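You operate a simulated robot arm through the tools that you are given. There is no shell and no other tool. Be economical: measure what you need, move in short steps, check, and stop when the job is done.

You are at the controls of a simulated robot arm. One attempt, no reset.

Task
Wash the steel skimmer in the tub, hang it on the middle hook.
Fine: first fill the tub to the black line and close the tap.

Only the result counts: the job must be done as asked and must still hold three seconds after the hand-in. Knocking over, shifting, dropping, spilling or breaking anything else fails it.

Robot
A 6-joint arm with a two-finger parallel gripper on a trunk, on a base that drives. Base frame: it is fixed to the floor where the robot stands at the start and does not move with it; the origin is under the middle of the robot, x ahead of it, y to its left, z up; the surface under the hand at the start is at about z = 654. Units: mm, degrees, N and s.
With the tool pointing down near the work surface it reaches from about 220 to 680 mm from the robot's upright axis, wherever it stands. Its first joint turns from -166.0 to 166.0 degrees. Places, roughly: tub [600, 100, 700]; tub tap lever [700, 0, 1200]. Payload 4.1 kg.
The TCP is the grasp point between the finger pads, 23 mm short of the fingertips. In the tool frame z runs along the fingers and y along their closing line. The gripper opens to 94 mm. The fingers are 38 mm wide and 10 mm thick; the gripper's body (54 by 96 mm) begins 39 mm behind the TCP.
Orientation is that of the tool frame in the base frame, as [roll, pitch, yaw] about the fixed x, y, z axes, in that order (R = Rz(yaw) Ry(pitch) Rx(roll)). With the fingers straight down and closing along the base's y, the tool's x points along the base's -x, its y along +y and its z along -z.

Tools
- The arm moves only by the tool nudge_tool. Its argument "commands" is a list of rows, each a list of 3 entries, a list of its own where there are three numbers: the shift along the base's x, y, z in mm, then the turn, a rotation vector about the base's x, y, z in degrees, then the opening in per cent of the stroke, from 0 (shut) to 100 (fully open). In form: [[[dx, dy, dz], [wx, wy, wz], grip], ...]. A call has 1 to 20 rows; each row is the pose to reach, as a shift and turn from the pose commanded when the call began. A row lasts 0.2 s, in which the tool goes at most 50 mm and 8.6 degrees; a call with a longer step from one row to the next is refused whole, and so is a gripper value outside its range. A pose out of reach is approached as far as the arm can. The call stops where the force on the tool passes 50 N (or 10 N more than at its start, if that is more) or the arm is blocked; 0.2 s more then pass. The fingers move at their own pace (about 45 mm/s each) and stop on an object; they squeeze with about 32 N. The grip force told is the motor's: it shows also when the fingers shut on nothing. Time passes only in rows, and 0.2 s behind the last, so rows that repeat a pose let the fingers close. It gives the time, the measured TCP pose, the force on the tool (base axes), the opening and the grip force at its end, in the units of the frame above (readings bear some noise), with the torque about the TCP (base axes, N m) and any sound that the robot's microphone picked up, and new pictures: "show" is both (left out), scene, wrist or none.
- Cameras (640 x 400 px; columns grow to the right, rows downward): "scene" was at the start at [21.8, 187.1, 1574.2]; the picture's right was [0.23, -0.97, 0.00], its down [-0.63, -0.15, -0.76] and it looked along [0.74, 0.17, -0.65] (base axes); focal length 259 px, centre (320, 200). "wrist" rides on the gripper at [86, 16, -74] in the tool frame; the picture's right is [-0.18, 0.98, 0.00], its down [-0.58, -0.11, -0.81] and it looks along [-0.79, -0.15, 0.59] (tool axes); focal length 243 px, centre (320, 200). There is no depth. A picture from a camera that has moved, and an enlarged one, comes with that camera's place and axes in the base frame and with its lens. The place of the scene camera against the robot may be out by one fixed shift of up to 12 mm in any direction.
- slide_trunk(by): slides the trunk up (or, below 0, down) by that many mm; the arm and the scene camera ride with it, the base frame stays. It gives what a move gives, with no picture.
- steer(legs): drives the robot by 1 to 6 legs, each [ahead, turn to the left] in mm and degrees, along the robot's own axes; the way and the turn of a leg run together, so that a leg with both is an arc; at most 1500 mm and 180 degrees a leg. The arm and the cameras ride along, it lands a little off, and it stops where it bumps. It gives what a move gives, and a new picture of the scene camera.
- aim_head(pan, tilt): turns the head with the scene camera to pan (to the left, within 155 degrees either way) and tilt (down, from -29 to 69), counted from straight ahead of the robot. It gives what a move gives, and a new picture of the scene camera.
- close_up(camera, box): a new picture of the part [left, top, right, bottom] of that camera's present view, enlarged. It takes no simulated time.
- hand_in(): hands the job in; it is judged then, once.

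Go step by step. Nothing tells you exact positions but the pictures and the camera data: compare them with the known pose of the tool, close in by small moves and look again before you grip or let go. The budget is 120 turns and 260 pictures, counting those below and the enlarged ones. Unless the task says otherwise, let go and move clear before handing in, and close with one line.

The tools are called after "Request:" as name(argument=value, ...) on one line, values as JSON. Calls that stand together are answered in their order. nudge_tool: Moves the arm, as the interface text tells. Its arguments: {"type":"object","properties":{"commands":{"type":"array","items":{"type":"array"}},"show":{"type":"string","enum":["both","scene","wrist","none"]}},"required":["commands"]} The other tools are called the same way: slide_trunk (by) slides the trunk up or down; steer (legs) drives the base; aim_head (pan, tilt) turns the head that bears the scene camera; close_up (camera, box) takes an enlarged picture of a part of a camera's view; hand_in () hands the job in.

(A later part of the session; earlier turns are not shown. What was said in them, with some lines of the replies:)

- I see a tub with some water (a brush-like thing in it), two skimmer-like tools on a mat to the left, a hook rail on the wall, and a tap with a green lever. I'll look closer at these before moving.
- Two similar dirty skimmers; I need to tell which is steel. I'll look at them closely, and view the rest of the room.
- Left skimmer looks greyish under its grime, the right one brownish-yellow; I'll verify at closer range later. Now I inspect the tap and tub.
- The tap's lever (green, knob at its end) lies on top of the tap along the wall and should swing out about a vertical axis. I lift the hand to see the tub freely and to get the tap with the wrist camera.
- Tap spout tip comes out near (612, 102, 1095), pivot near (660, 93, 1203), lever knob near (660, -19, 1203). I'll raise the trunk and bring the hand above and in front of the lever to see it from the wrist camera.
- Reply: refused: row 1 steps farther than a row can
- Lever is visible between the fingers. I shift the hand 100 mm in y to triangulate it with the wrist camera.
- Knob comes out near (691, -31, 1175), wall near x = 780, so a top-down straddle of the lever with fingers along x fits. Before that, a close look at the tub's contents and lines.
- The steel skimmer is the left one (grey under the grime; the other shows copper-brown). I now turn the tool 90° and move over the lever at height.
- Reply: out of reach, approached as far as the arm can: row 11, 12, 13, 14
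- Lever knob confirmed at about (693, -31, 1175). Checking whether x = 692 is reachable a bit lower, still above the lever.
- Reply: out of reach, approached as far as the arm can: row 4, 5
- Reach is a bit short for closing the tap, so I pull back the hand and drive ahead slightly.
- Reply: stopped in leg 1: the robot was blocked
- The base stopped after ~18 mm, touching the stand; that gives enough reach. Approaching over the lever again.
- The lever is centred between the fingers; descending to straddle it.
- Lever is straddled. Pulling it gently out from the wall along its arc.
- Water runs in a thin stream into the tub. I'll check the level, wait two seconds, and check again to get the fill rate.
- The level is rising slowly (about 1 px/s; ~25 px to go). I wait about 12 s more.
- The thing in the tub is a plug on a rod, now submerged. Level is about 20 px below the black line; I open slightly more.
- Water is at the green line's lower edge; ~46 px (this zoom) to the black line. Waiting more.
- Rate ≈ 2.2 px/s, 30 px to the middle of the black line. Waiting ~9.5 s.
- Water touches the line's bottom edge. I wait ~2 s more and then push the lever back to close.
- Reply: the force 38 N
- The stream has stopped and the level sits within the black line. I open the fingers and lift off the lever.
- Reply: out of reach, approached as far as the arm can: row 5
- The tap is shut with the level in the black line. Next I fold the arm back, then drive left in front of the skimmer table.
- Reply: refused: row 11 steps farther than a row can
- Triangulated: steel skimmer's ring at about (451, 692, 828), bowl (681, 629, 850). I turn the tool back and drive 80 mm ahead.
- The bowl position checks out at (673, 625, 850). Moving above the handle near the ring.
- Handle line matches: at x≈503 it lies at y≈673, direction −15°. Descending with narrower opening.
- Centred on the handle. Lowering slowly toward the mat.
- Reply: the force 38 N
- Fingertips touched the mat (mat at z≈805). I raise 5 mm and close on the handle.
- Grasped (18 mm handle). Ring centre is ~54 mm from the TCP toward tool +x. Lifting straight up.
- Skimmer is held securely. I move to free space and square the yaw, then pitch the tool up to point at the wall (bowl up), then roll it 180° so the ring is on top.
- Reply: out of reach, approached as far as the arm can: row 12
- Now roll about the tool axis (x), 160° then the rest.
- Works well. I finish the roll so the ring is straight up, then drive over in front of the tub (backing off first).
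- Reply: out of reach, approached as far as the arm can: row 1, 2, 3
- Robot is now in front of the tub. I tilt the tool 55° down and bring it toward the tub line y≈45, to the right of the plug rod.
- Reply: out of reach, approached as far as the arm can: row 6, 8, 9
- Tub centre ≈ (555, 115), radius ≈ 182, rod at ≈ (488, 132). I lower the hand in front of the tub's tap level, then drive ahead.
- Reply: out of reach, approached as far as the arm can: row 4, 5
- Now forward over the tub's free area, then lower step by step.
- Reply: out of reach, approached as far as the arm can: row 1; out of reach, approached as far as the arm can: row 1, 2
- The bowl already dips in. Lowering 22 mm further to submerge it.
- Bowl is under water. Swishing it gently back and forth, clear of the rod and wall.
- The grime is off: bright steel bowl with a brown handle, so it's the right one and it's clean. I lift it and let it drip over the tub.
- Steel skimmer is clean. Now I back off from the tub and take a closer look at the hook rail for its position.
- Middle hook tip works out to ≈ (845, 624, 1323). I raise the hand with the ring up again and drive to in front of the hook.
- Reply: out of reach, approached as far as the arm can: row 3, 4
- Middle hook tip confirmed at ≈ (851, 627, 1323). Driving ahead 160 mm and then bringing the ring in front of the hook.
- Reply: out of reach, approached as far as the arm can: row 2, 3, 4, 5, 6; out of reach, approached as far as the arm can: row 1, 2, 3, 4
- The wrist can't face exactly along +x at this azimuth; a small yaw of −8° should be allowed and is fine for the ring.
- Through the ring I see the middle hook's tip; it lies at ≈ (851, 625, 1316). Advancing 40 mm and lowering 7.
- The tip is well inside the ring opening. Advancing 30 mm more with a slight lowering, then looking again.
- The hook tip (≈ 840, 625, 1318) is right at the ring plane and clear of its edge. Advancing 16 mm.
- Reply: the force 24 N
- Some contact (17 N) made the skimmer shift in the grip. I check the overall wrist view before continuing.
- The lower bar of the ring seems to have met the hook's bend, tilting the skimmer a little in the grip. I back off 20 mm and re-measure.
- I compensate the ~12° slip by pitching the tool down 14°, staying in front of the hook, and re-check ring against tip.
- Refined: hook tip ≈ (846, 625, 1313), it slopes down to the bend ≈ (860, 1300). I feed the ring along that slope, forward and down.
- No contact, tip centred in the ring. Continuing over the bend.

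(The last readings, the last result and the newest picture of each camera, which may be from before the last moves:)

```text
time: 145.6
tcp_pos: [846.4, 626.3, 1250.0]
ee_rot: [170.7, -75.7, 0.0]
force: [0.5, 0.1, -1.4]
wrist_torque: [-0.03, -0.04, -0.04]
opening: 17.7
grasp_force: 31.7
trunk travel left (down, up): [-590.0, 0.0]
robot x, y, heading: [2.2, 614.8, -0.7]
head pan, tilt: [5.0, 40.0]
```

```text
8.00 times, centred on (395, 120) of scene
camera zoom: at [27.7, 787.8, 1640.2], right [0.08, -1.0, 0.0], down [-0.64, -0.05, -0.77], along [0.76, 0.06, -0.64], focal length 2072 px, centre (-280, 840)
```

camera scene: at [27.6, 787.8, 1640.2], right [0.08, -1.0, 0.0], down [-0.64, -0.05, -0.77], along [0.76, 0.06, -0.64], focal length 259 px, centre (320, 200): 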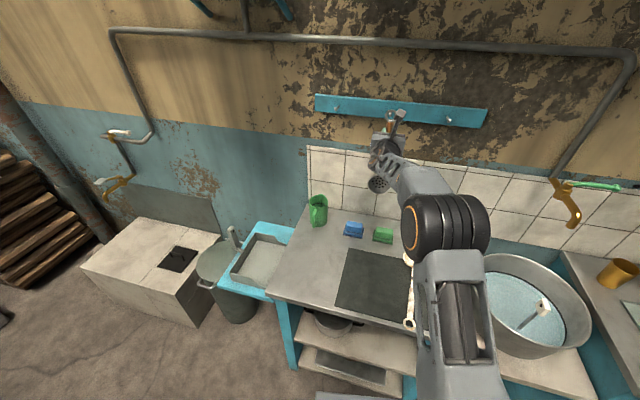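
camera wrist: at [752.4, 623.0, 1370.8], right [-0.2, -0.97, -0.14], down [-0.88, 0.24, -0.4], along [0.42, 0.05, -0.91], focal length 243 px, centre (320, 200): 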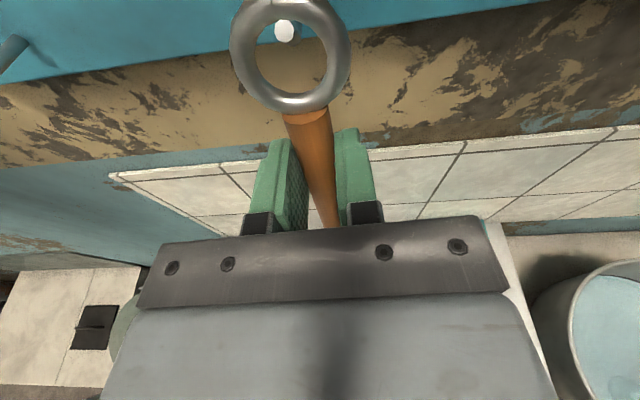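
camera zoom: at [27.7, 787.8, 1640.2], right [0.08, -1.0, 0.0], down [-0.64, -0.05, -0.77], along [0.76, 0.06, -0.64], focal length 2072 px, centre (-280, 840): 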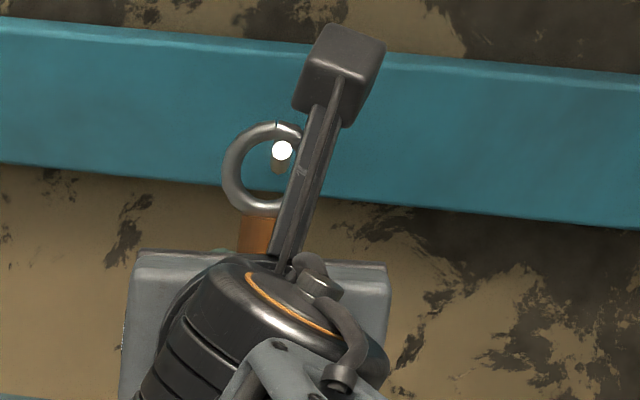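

The tip has passed through the ring (it is now nearer the camera than the ring). Advancing another 8 mm, then lowering until the ring takes support on the hook.

Request:
nudge_tool(commands=[[[4, -1, 0], [0, 0, 0], 0], [[9, -3, 0], [0, 0, 0], 0], [[9, -3, -3], [0, 0, 0], 0], [[9, -3, -6], [0, 0, 0], 0], [[9, -3, -6], [0, 0, 0], 0]], show="none")

Request:
close_up(camera="wrist", box=[190, 0, 400, 130])

Request:
close_up(camera="scene", box=[370, 95, 420, 145])

```text
time: 146.8
tcp_pos: [854.6, 621.8, 1246.5]
ee_rot: [170.6, -75.9, -0.2]
force: [1.2, -1.2, 4.4]
wrist_torque: [0.01, -0.09, -0.04]
opening: 18.0
grasp_force: 31.8
trunk travel left (down, up): [-590.0, 0.0]
robot x, y, heading: [0.5, 614.6, -0.3]
head pan, tilt: [5.0, 40.0]
```

```text
3.05 times, centred on (295, 65) of wrist
camera zoom: at [802.4, 619.2, 1350.0], right [-0.2, -0.97, -0.14], down [-0.9, 0.24, -0.37], along [0.4, 0.05, -0.92], focal length 739 px, centre (396, 611)
```

zoom: 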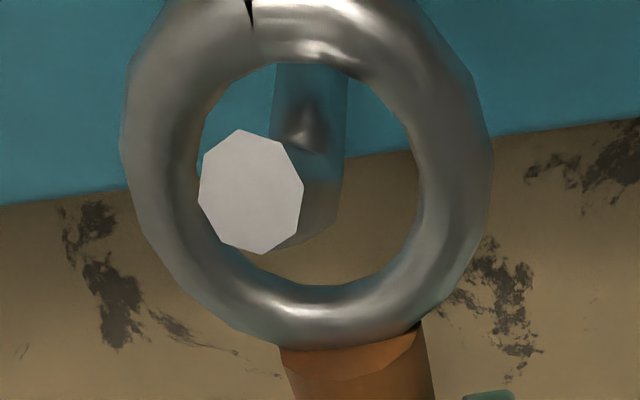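

```text
8.00 times, centred on (395, 120) of scene
camera zoom: at [27.2, 787.6, 1640.4], right [0.07, -1.0, 0.0], down [-0.64, -0.05, -0.77], along [0.76, 0.06, -0.64], focal length 2072 px, centre (-280, 840)
```

zoom: 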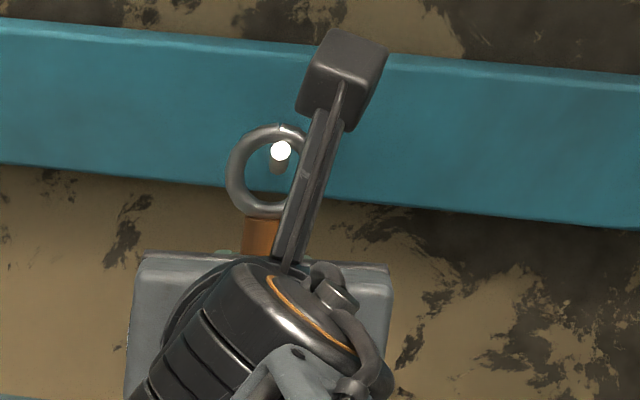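

The ring rests on the hook (upward force ~5 N). Opening the fingers.

Request:
nudge_tool(commands=[[[0, 0, 0], [0, 0, 0], 25], [[0, 0, 0], [0, 0, 0], 35], [[0, 0, 0], [0, 0, 0], 50], [[0, 0, 0], [0, 0, 0], 60], [[0, 0, 0], [0, 0, 0], 60], [[0, 0, 0], [0, 0, 0], 60]])

Request:
close_up(camera="scene", box=[350, 90, 440, 210])

```text
time: 148.2
tcp_pos: [855.8, 622.4, 1244.9]
ee_rot: [170.6, -75.8, 0.0]
force: [0.3, -0.1, -0.2]
wrist_torque: [-0.02, 0.0, -0.01]
opening: 56.6
grasp_force: 0.0
trunk travel left (down, up): [-590.0, 0.0]
robot x, y, heading: [-1.2, 614.0, -0.8]
head pan, tilt: [5.0, 40.0]
camera scene: at [27.6, 787.8, 1640.2], right [0.08, -1.0, 0.0], down [-0.64, -0.05, -0.77], along [0.76, 0.06, -0.64], focal length 259 px, centre (320, 200)
camera wrist: at [802.9, 619.7, 1348.7], right [-0.2, -0.97, -0.14], down [-0.9, 0.24, -0.37], along [0.39, 0.05, -0.92], focal length 243 px, centre (320, 200)
```

scene: 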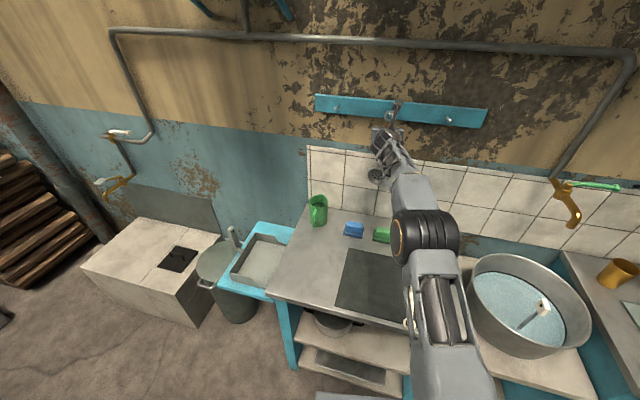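
wrist: 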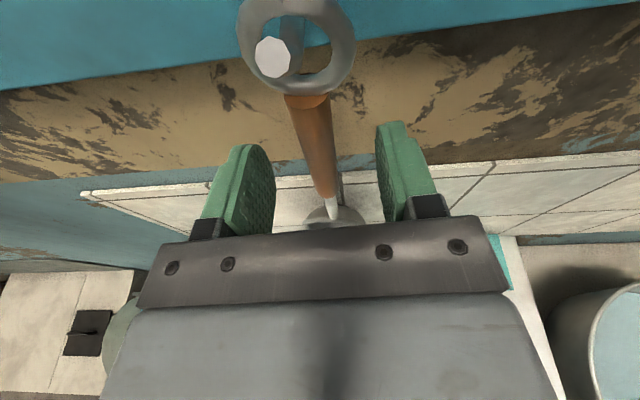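

```text
3.33 times, centred on (395, 150) of scene
camera zoom: at [27.6, 787.8, 1640.2], right [0.08, -1.0, 0.0], down [-0.64, -0.05, -0.77], along [0.76, 0.06, -0.64], focal length 863 px, centre (70, 367)
```

zoom: 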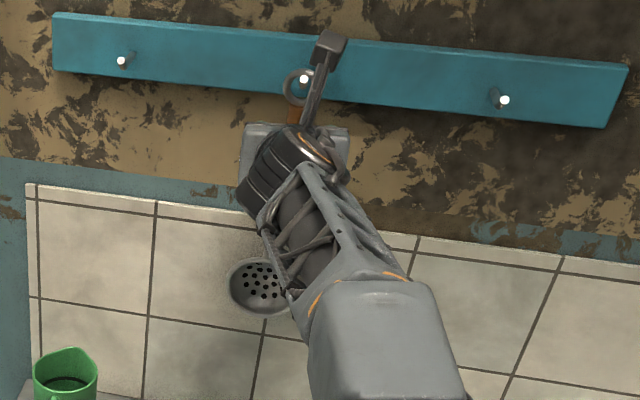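

The skimmer hangs on the middle hook. Retreating straight back.

Request:
nudge_tool(commands=[[[-10, 0, 0], [0, 0, 0], 60], [[-25, 0, 0], [0, 0, 0], 60], [[-45, 0, 0], [0, 0, 0], 60], [[-75, 0, 0], [0, 0, 0], 60], [[-110, 0, 0], [0, 0, 0], 60], [[-150, 0, 0], [0, 0, 0], 60], [[-190, 0, 0], [0, 0, 0], 60], [[-230, 10, 0], [0, 0, 0], 60]])

Request:
close_up(camera="scene", box=[340, 80, 460, 210])

Request:
close_up(camera="scene", box=[460, 160, 640, 370])

```text
time: 150.0
tcp_pos: [624.0, 632.9, 1245.0]
ee_rot: [170.6, -75.8, -0.1]
force: [-0.5, -0.6, -0.1]
wrist_torque: [0.02, -0.02, -0.01]
opening: 56.5
grasp_force: 0.0
trunk travel left (down, up): [-590.0, 0.0]
robot x, y, heading: [0.0, 613.4, -0.7]
head pan, tilt: [5.0, 40.0]
camera scene: at [26.7, 788.0, 1640.2], right [0.08, -1.0, 0.0], down [-0.64, -0.05, -0.77], along [0.76, 0.06, -0.64], focal length 259 px, centre (320, 200)
camera wrist: at [571.4, 629.8, 1350.0], right [-0.2, -0.97, -0.14], down [-0.9, 0.24, -0.37], along [0.4, 0.05, -0.92], focal length 243 px, centre (320, 200)
```

scene: 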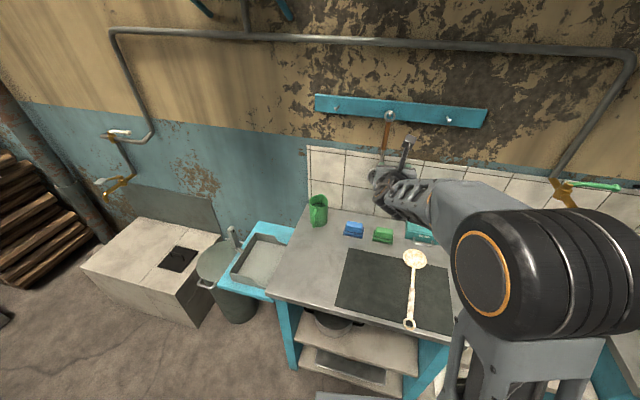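
wrist: 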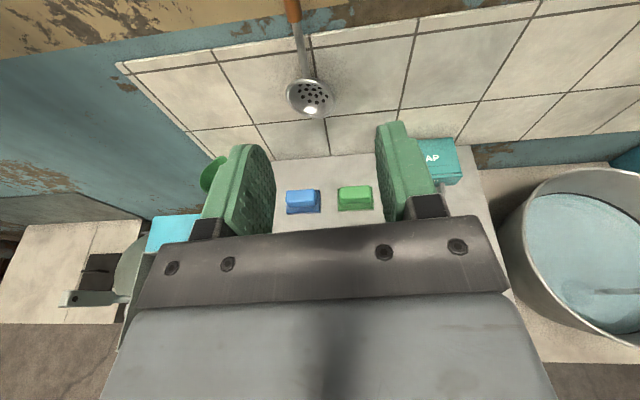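

```text
3.08 times, centred on (400, 145) of scene
camera zoom: at [26.7, 788.0, 1640.2], right [0.08, -1.0, 0.0], down [-0.64, -0.05, -0.77], along [0.76, 0.06, -0.64], focal length 797 px, centre (74, 369)
```

zoom: 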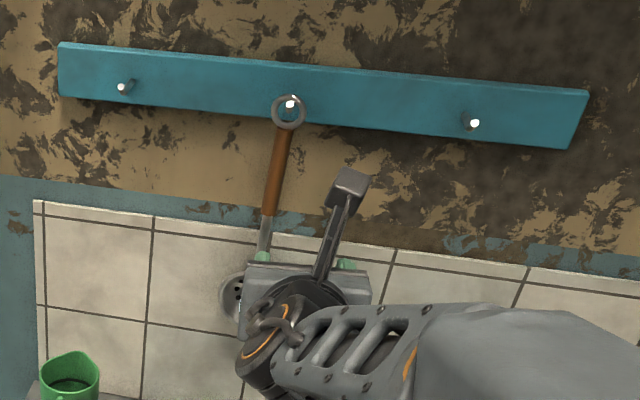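

```text
1.90 times, centred on (550, 265) of scene
camera zoom: at [26.7, 788.0, 1640.2], right [0.08, -1.0, 0.0], down [-0.64, -0.05, -0.77], along [0.76, 0.06, -0.64], focal length 493 px, centre (-118, 76)
```

zoom: 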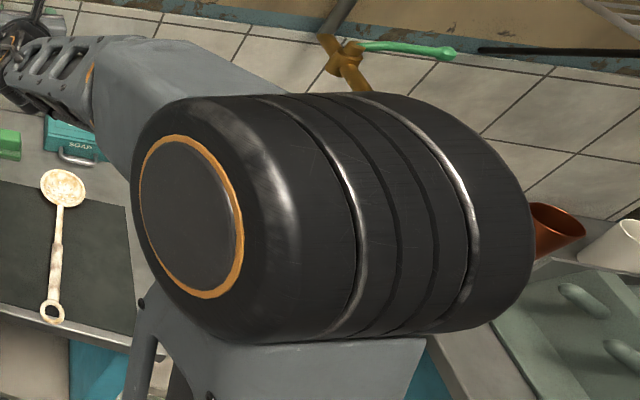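

It hangs properly. I back off and verify the tub's level, tap and everything else.

Request:
steer(legs=[[-200, 0]])

Request:
nudge_tool(commands=[[[-20, 40, 0], [0, 0, 0], 60], [[-40, 80, 0], [0, 0, 0], 60], [[-60, 120, 0], [0, 0, 0], 60], [[-80, 160, 0], [0, 0, 0], 60]], show="none")

Request:
aim_head(pan=-30, tilt=35)

```text
time: 151.6
tcp_pos: [421.9, 635.5, 1245.7]
ee_rot: [170.6, -75.8, 0.1]
force: [0.2, 0.4, -1.2]
wrist_torque: [-0.02, 0.01, 0.02]
opening: 56.3
grasp_force: 0.0
trunk travel left (down, up): [-590.0, 0.0]
robot x, y, heading: [-198.0, 614.5, -0.5]
head pan, tilt: [5.0, 40.0]
camera scene: at [-175.3, 790.1, 1640.3], right [0.08, -1.0, 0.0], down [-0.64, -0.05, -0.77], along [0.76, 0.06, -0.64], focal length 259 px, centre (320, 200)
```

scene: 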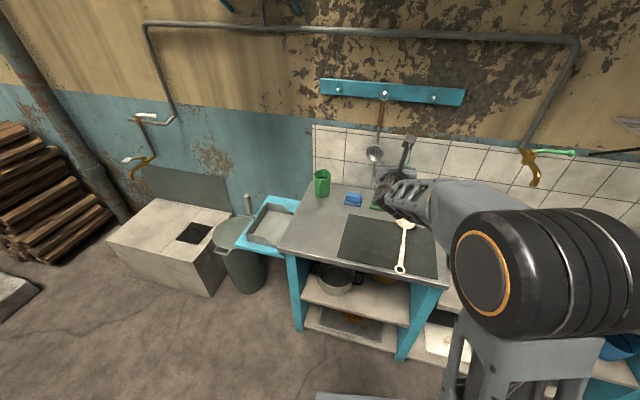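

```text
time: 152.6
tcp_pos: [342.3, 793.5, 1245.0]
ee_rot: [170.5, -75.8, 0.1]
force: [-0.2, -1.0, -0.4]
wrist_torque: [-0.02, 0.02, -0.02]
opening: 56.2
grasp_force: 0.1
trunk travel left (down, up): [-590.0, 0.0]
robot x, y, heading: [-197.1, 614.3, -0.6]
head pan, tilt: [5.0, 40.0]
```

```text
time: 153.6
tcp_pos: [343.5, 793.1, 1244.8]
ee_rot: [170.7, -75.8, 0.0]
force: [-0.1, 0.0, 0.7]
wrist_torque: [0.0, -0.03, 0.0]
opening: 56.5
grasp_force: 0.1
trunk travel left (down, up): [-590.0, 0.0]
robot x, y, heading: [-201.0, 615.3, -0.6]
head pan, tilt: [-30.0, 35.0]
camera scene: at [-183.3, 739.0, 1647.8], right [-0.51, -0.86, 0.0], down [-0.49, 0.29, -0.82], along [0.7, -0.42, -0.57], focal length 259 px, centre (320, 200)
```

scene: 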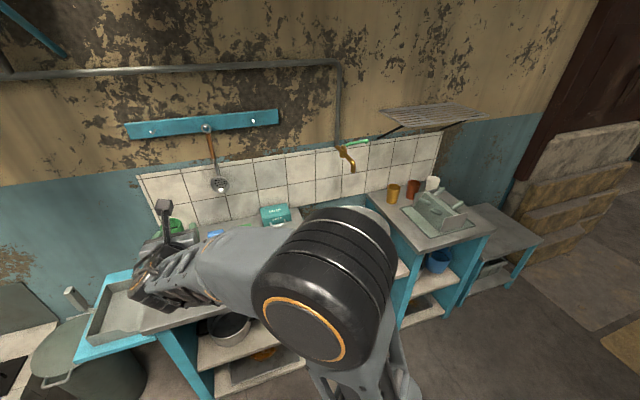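

The arm hides the tub; I drive back in front of it for a last look.

Request:
steer(legs=[[0, -90], [560, 0], [0, 90]])

Request:
aim_head(pan=5, tilt=40)

```text
time: 164.4
tcp_pos: [339.7, 226.6, 1244.7]
ee_rot: [170.6, -75.9, -0.7]
force: [0.0, -0.5, 0.5]
wrist_torque: [0.0, 0.0, 0.02]
opening: 56.5
grasp_force: 0.0
trunk travel left (down, up): [-590.0, 0.0]
robot x, y, heading: [-204.4, 53.5, -1.3]
head pan, tilt: [-30.0, 35.0]
camera scene: at [-186.5, 178.9, 1647.8], right [-0.52, -0.85, 0.0], down [-0.49, 0.3, -0.82], along [0.7, -0.43, -0.57], focal length 259 px, centre (320, 200)
```

scene: 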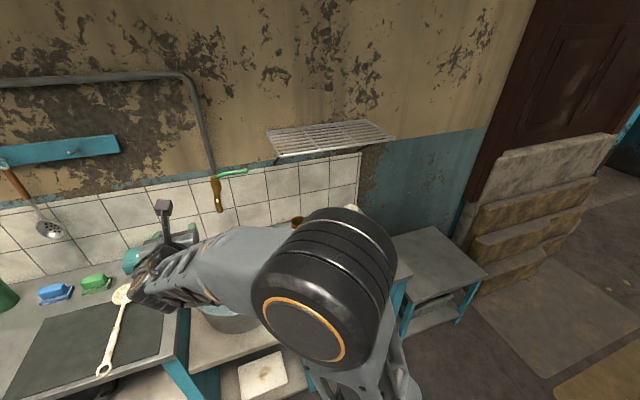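

```text
time: 165.4
tcp_pos: [340.3, 226.4, 1245.1]
ee_rot: [170.5, -75.8, -0.8]
force: [-0.8, 0.8, 0.5]
wrist_torque: [0.0, -0.02, 0.03]
opening: 56.4
grasp_force: 0.0
trunk travel left (down, up): [-590.0, 0.0]
robot x, y, heading: [-202.2, 53.4, -1.4]
head pan, tilt: [5.0, 40.0]
camera scene: at [-176.8, 229.9, 1640.2], right [0.06, -1.0, 0.0], down [-0.64, -0.04, -0.77], along [0.76, 0.05, -0.64], focal length 259 px, centre (320, 200)
```

scene: 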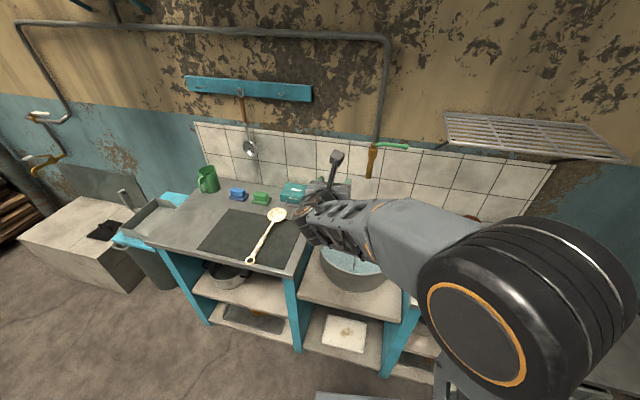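

Request:
nudge_tool(commands=[[[0, -20, 0], [0, 8, 0], 60], [[0, -50, 0], [0, 16, 0], 60], [[0, -85, 0], [0, 24, 0], 60], [[0, -125, 0], [0, 32, 0], 60], [[0, -165, 0], [0, 40, 0], 60], [[0, -205, 0], [0, 48, 0], 60], [[0, -245, 0], [0, 56, 0], 60], [[0, -290, 0], [0, 64, 0], 60], [[0, -335, 0], [0, 70, 0], 60]], show="scene")

Request:
close_up(camera="scene", box=[300, 200, 420, 300])

```text
time: 167.4
tcp_pos: [332.4, -2.6, 1199.9]
ee_rot: [167.3, -6.9, -3.5]
force: [0.1, -0.4, 0.0]
wrist_torque: [-0.02, -0.04, 0.05]
opening: 56.3
grasp_force: 0.1
out of reach, approached as far as the arm can: row 7, 8, 9
trunk travel left (down, up): [-590.0, 0.0]
robot x, y, heading: [-203.3, 55.5, -1.3]
head pan, tilt: [5.0, 40.0]
camera scene: at [-176.2, 230.0, 1640.2], right [0.06, -1.0, 0.0], down [-0.64, -0.04, -0.77], along [0.76, 0.05, -0.64], focal length 259 px, centre (320, 200)
```

scene: 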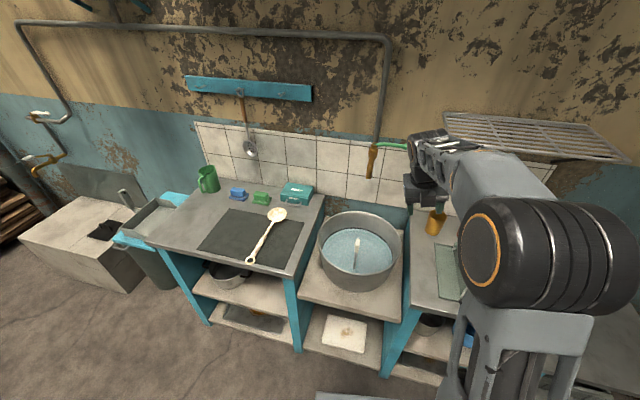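

```text
4.00 times, centred on (360, 250) of scene
camera zoom: at [-176.2, 230.0, 1640.2], right [0.06, -1.0, 0.0], down [-0.64, -0.04, -0.77], along [0.76, 0.05, -0.64], focal length 1036 px, centre (160, 0)
```

zoom: 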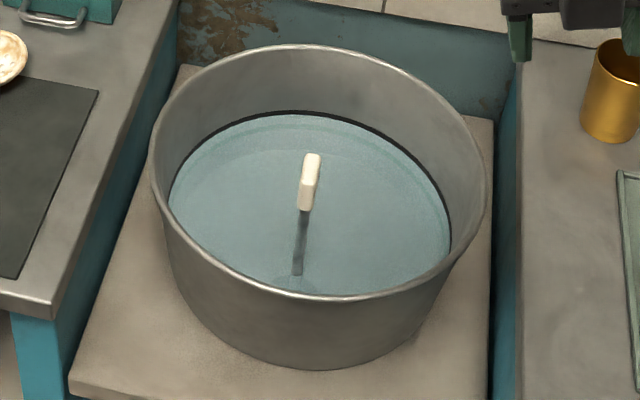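

The level is on the black line, the tap is shut, and the clean steel skimmer hangs on the middle hook with the hand clear. Handing in.

Request:
hand_in()

```text
The job is handed in.
```

I filled the tub to the black line and shut the tap, then washed the steel skimmer in the tub and hung it on the middle hook. The job is handed in.
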